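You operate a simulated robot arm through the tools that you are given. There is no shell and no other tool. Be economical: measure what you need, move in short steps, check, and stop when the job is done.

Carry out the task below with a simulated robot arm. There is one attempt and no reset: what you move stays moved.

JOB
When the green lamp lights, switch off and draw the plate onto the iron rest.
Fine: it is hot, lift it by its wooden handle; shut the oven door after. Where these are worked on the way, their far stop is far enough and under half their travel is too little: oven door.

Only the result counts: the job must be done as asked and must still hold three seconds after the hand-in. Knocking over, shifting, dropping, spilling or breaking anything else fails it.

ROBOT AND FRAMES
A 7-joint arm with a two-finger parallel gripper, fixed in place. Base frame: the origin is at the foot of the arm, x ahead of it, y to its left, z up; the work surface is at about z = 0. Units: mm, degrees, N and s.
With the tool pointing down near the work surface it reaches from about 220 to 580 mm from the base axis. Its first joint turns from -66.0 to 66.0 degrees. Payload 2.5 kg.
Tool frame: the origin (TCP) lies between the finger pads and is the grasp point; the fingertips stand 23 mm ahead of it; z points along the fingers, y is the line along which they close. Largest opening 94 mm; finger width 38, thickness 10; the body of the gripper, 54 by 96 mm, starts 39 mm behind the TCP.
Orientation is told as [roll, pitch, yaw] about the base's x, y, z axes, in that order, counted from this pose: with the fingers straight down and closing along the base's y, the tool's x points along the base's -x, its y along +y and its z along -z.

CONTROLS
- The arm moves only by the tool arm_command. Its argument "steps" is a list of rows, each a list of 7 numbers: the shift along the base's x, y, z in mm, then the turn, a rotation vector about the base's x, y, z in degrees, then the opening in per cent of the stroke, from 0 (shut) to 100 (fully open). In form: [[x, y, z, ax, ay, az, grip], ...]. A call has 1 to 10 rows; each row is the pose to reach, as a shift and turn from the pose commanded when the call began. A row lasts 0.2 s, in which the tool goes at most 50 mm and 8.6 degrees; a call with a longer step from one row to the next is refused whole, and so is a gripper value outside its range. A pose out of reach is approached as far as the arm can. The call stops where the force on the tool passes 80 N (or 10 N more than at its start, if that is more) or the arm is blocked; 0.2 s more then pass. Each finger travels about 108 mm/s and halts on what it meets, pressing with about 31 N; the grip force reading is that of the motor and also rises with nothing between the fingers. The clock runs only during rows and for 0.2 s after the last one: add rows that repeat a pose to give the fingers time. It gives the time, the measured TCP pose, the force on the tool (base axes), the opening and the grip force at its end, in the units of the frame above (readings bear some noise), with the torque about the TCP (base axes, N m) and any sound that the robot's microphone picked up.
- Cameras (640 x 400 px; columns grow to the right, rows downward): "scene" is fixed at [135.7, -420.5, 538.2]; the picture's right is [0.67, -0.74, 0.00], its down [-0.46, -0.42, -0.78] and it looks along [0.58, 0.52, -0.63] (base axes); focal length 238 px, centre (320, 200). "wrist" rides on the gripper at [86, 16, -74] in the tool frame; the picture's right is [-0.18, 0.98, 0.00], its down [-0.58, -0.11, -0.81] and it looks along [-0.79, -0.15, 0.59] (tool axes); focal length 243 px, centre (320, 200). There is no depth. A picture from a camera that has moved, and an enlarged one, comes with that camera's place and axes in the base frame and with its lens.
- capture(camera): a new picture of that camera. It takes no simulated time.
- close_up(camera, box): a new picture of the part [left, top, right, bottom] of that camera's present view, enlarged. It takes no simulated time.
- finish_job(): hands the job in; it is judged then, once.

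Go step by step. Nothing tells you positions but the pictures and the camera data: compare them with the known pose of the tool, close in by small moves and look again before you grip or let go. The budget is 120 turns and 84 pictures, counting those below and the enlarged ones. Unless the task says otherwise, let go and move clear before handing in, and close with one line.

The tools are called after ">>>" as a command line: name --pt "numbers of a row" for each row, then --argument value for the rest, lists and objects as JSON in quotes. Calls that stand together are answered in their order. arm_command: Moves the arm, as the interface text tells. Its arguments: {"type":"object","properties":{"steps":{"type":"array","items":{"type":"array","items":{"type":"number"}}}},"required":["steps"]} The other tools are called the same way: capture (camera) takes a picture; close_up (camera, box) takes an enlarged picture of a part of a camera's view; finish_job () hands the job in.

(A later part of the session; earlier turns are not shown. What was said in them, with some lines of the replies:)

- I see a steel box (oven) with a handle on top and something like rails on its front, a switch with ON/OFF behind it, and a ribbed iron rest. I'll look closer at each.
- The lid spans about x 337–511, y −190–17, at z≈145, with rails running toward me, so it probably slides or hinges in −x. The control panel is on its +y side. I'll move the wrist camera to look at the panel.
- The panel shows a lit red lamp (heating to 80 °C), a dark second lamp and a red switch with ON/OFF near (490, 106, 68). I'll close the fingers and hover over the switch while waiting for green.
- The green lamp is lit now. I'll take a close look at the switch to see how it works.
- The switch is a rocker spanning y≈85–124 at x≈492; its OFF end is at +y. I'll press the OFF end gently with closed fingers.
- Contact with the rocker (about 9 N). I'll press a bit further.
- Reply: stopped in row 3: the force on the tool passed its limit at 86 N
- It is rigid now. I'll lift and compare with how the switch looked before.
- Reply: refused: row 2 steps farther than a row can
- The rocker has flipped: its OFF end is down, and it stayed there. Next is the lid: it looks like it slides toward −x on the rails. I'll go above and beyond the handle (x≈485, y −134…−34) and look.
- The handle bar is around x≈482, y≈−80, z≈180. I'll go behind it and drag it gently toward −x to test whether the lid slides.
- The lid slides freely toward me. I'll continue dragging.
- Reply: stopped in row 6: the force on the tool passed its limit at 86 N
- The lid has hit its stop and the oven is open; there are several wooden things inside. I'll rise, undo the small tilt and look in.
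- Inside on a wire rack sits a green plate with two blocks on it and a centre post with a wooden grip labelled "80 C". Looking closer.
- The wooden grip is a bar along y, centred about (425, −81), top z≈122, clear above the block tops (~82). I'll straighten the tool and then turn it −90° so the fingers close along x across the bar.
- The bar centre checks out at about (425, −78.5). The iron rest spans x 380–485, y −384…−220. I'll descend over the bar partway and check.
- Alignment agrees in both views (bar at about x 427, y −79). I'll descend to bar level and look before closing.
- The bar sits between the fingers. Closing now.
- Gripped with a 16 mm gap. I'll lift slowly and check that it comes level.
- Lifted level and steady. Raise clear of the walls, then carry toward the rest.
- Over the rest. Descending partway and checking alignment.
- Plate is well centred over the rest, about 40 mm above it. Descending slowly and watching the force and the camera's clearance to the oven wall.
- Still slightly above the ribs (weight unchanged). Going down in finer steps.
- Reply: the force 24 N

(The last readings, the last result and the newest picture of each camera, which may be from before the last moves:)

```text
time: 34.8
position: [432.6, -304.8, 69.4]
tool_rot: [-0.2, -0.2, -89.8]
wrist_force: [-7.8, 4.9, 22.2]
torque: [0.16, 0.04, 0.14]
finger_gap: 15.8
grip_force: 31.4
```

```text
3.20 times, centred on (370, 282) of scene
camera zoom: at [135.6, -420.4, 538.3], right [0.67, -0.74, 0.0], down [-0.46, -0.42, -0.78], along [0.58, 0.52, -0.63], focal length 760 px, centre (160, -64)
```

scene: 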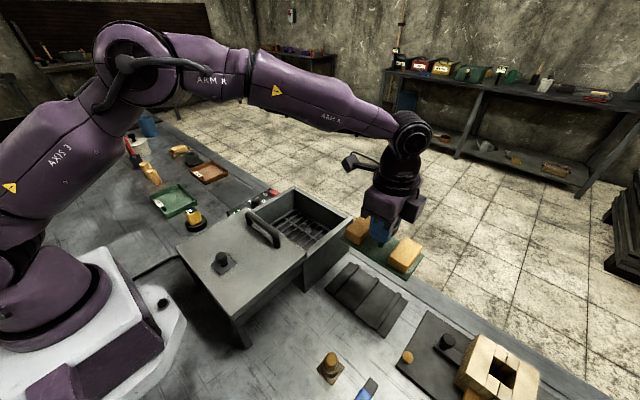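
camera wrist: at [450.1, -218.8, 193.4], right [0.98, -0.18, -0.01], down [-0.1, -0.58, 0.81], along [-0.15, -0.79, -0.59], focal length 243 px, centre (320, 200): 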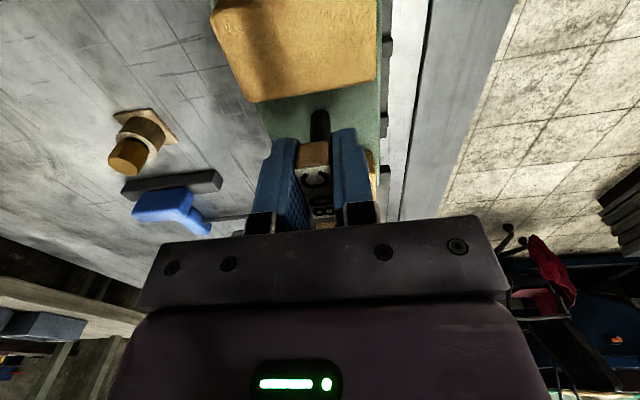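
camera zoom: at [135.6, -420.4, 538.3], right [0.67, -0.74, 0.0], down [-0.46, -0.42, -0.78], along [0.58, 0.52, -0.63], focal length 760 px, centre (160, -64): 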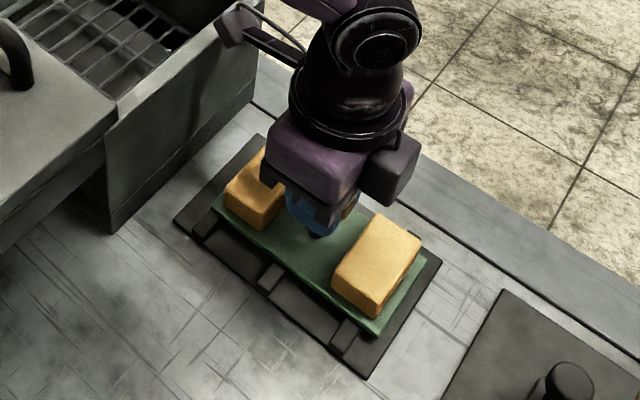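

Contact: 22 N up, plate is on the ribs. I'll ease up slightly to unload, then open the fingers.

>>> arm_command --pt "0 0 1 0 0 0 0" --pt "0 0 1 0 0 0 20" --pt "0 0 1 0 0 0 35" --pt "0 0 1 0 0 0 50" --pt "0 0 1 0 0 0 55"

>>> capture --camera "wrist"

```text
time: 36.0
position: [431.2, -304.9, 68.4]
tool_rot: [-0.3, 0.0, -89.8]
wrist_force: [-1.0, -0.8, -0.5]
torque: [0.02, -0.01, 0.0]
finger_gap: 51.9
grip_force: 0.1
```

```text
38 pictures are left
camera wrist: at [448.2, -217.4, 143.8], right [0.98, -0.18, -0.01], down [-0.1, -0.58, 0.81], along [-0.15, -0.79, -0.59], focal length 243 px, centre (320, 200)
```

wrist: 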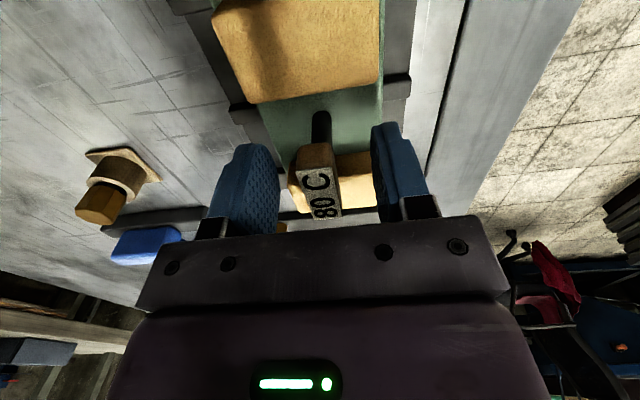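

Released cleanly. I'll rise straight up.

>>> arm_command --pt "0 0 15 0 0 0 55" --pt "0 0 35 0 0 0 55" --pt "0 0 60 0 0 0 55" --pt "0 0 100 0 0 0 30" --pt "0 0 140 0 0 0 0" --pt "0 0 180 0 0 0 0" --pt "0 0 190 0 0 0 0"

>>> capture --camera "scene"

>>> capture --camera "wrist"

```text
time: 37.6
position: [432.5, -303.0, 260.8]
tool_rot: [-0.4, -0.2, -89.8]
wrist_force: [-0.2, 0.3, -0.2]
torque: [0.03, 0.02, -0.01]
finger_gap: 0.0
grip_force: 31.0
```

```text
37 pictures are left
```

scene: 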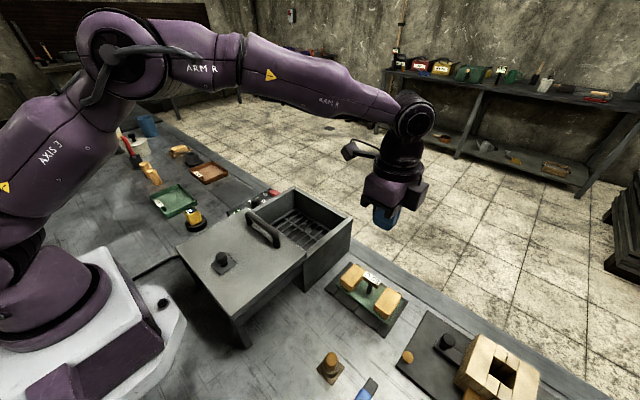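

```text
36 pictures are left
camera wrist: at [448.8, -216.2, 335.4], right [0.98, -0.18, -0.01], down [-0.1, -0.58, 0.81], along [-0.15, -0.79, -0.59], focal length 243 px, centre (320, 200)
```

wrist: 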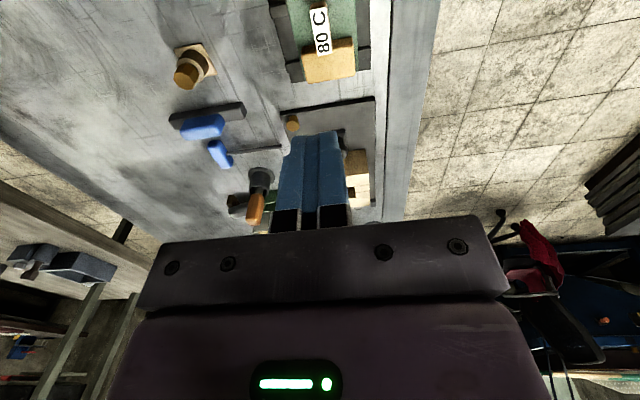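

The plate sits properly on the rest. Now to shut the lid: go over its handle (x≈322, y≈−80), straddle and check.

>>> arm_command --pt "-13 28 0 0 0 0 0" --pt "-26 56 0 0 0 0 0" --pt "-39 84 0 0 0 0 20" --pt "-52 112 0 0 0 0 40" --pt "-65 140 0 0 0 0 60" --pt "-78 168 0 0 0 0 70" --pt "-92 196 0 0 0 0 75" --pt "-107 223 0 0 0 0 75" --pt "-107 223 0 0 0 0 75"

>>> capture --camera "wrist"

>>> close_up --camera "scene" --box '[170, 130, 362, 260]'

```text
time: 39.6
position: [324.1, -81.7, 259.1]
tool_rot: [-0.3, -0.1, -89.7]
wrist_force: [0.7, -0.1, 0.1]
torque: [0.05, 0.02, -0.01]
finger_gap: 70.6
grip_force: 0.0
```

```text
35 pictures are left
camera wrist: at [341.7, 5.5, 333.7], right [0.98, -0.18, -0.01], down [-0.1, -0.58, 0.81], along [-0.15, -0.79, -0.59], focal length 243 px, centre (320, 200)
```

wrist: 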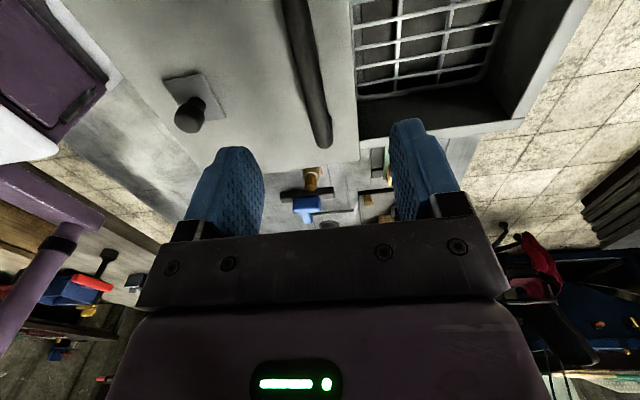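

```text
3.08 times, centred on (266, 195) of scene
camera zoom: at [135.7, -420.4, 538.2], right [0.67, -0.74, 0.0], down [-0.46, -0.42, -0.78], along [0.58, 0.52, -0.63], focal length 731 px, centre (486, 215)
```

zoom: 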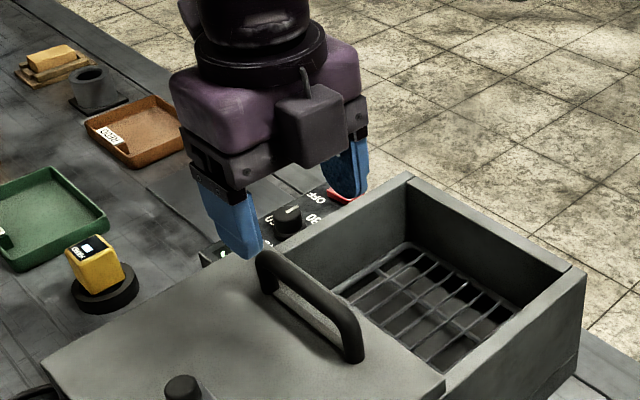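

Handle bar is at x≈319, between the fingers. Descend around it and close on it.

>>> arm_command --pt "-4 0 -25 0 0 0 75" --pt "-4 0 -50 0 0 0 75" --pt "-4 0 -68 0 0 0 75" --pt "-4 0 -78 0 0 0 75"

>>> arm_command --pt "0 0 0 0 0 0 50" --pt "0 0 0 0 0 0 25" --pt "0 0 0 0 0 0 0" --pt "0 0 0 0 0 0 0"

>>> close_up --camera "scene" --box '[170, 130, 362, 260]'

```text
time: 40.6
position: [321.6, -82.1, 179.6]
tool_rot: [-0.3, -0.2, -89.8]
wrist_force: [0.3, 0.0, 0.0]
torque: [-0.01, -0.06, 0.03]
finger_gap: 70.6
grip_force: 0.1
```

```text
time: 41.6
position: [320.7, -81.2, 181.0]
tool_rot: [-0.4, -0.1, -89.9]
wrist_force: [0.3, -0.2, -4.7]
torque: [-0.03, -0.01, -0.48]
finger_gap: 13.5
grip_force: 44.7
```

```text
3.08 times, centred on (266, 195) of scene
camera zoom: at [135.8, -420.5, 538.2], right [0.67, -0.74, 0.0], down [-0.46, -0.42, -0.78], along [0.58, 0.52, -0.63], focal length 731 px, centre (486, 215)
```

zoom: 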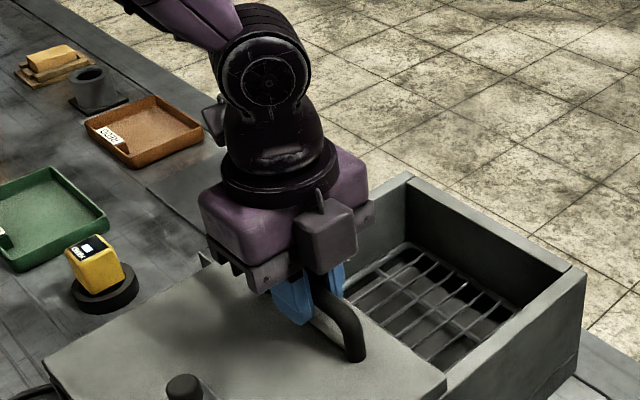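

The handle is gripped. Sliding the lid back toward +x.

>>> arm_command --pt "8 0 0 0 0 0 0" --pt "20 0 0 0 0 0 0" --pt "34 0 0 0 0 0 0" --pt "48 0 0 0 0 0 0" --pt "62 0 0 0 0 0 0" --pt "76 0 0 0 0 0 0" --pt "90 0 0 0 0 0 0" --pt "104 0 0 0 0 0 0" --pt "118 0 0 0 0 0 0" --pt "130 0 0 0 0 0 0"

>>> arm_command --pt "8 0 0 0 0 0 0" --pt "15 0 0 0 0 0 0" --pt "20 0 0 0 0 0 0" --pt "25 0 0 0 0 0 0" --pt "30 0 0 0 0 0 0" --pt "35 0 0 0 0 0 0" --pt "40 0 0 0 0 0 0" --pt "45 0 0 0 0 0 0"

>>> capture --camera "scene"

```text
time: 43.8
position: [451.3, -82.2, 180.8]
tool_rot: [-0.3, 0.0, -89.9]
wrist_force: [-1.8, 2.4, -1.0]
torque: [-0.69, -0.04, -0.63]
finger_gap: 13.6
grip_force: 45.2
```

```text
time: 45.5
position: [484.4, -83.2, 177.8]
tool_rot: [-2.7, 0.3, -89.9]
wrist_force: [-7.6, 1.5, 6.8]
torque: [-0.43, 0.04, -0.09]
finger_gap: 13.5
grip_force: 45.0
stopped in row 8: the force on the tool passed its limit at 88 N (the readings are from after the stop); the commanded pose is now the measured one
```

```text
32 pictures are left
```

scene: 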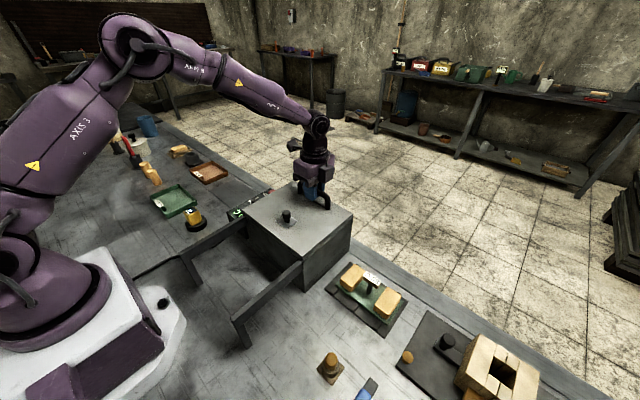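

The lid hit its far stop and is back where it began. I'll release, rise and check everything.

>>> arm_command --pt "0 0 0 0 0 0 25" --pt "0 0 0 0 0 0 50" --pt "0 0 0 0 0 0 60" --pt "0 0 20 0 0 0 60" --pt "0 0 50 0 0 0 60" --pt "0 0 90 0 0 0 60" --pt "0 0 130 0 0 0 60" --pt "-30 0 160 0 0 0 60"

>>> capture --camera "scene"

>>> close_up --camera "scene" --box '[220, 160, 380, 260]'

>>> close_up --camera "scene" --box '[300, 240, 428, 340]'

```text
time: 47.3
position: [453.9, -82.9, 337.1]
tool_rot: [-2.6, 0.3, -90.0]
wrist_force: [0.0, 0.3, 0.3]
torque: [0.03, -0.02, 0.0]
finger_gap: 56.2
grip_force: 0.0
```

```text
31 pictures are left
```

scene: 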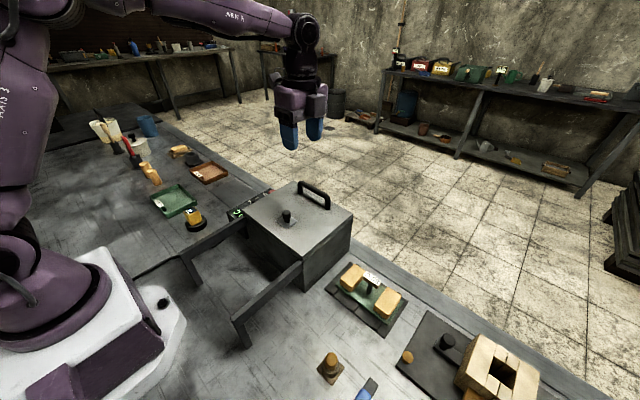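

```text
4.00 times, centred on (300, 210) of scene
camera zoom: at [135.8, -420.4, 538.2], right [0.67, -0.74, 0.0], down [-0.46, -0.42, -0.78], along [0.58, 0.52, -0.63], focal length 950 px, centre (400, 160)
```

zoom: 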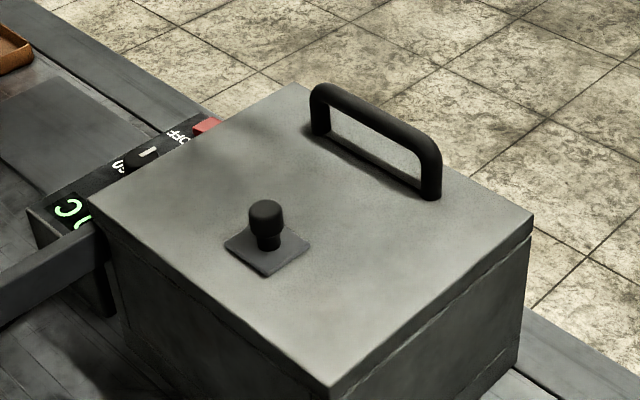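

```text
4.00 times, centred on (364, 290) of scene
camera zoom: at [135.8, -420.4, 538.2], right [0.67, -0.74, 0.0], down [-0.46, -0.42, -0.78], along [0.58, 0.52, -0.63], focal length 950 px, centre (144, -160)
```

zoom: 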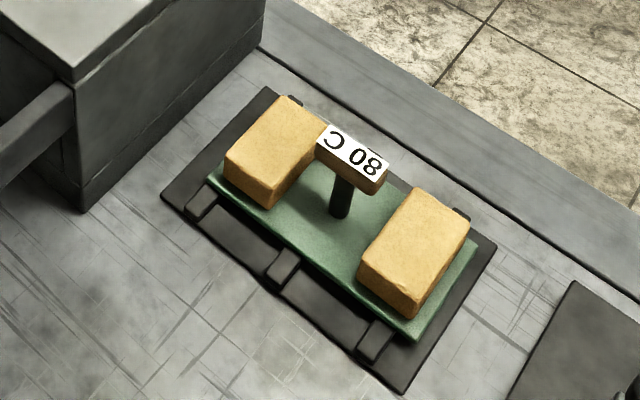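

The lid is back to its starting outline, the plate rests on the ribs, the rocker is on OFF and the oven was reading 50 °C when I last looked at the display. Handing in.

>>> finish_job

```text
The job is handed in.
```

The oven was switched off after the green lamp lit, the hot plate was lifted by its wooden handle and set on the iron rest, and the oven door was shut to its stop.
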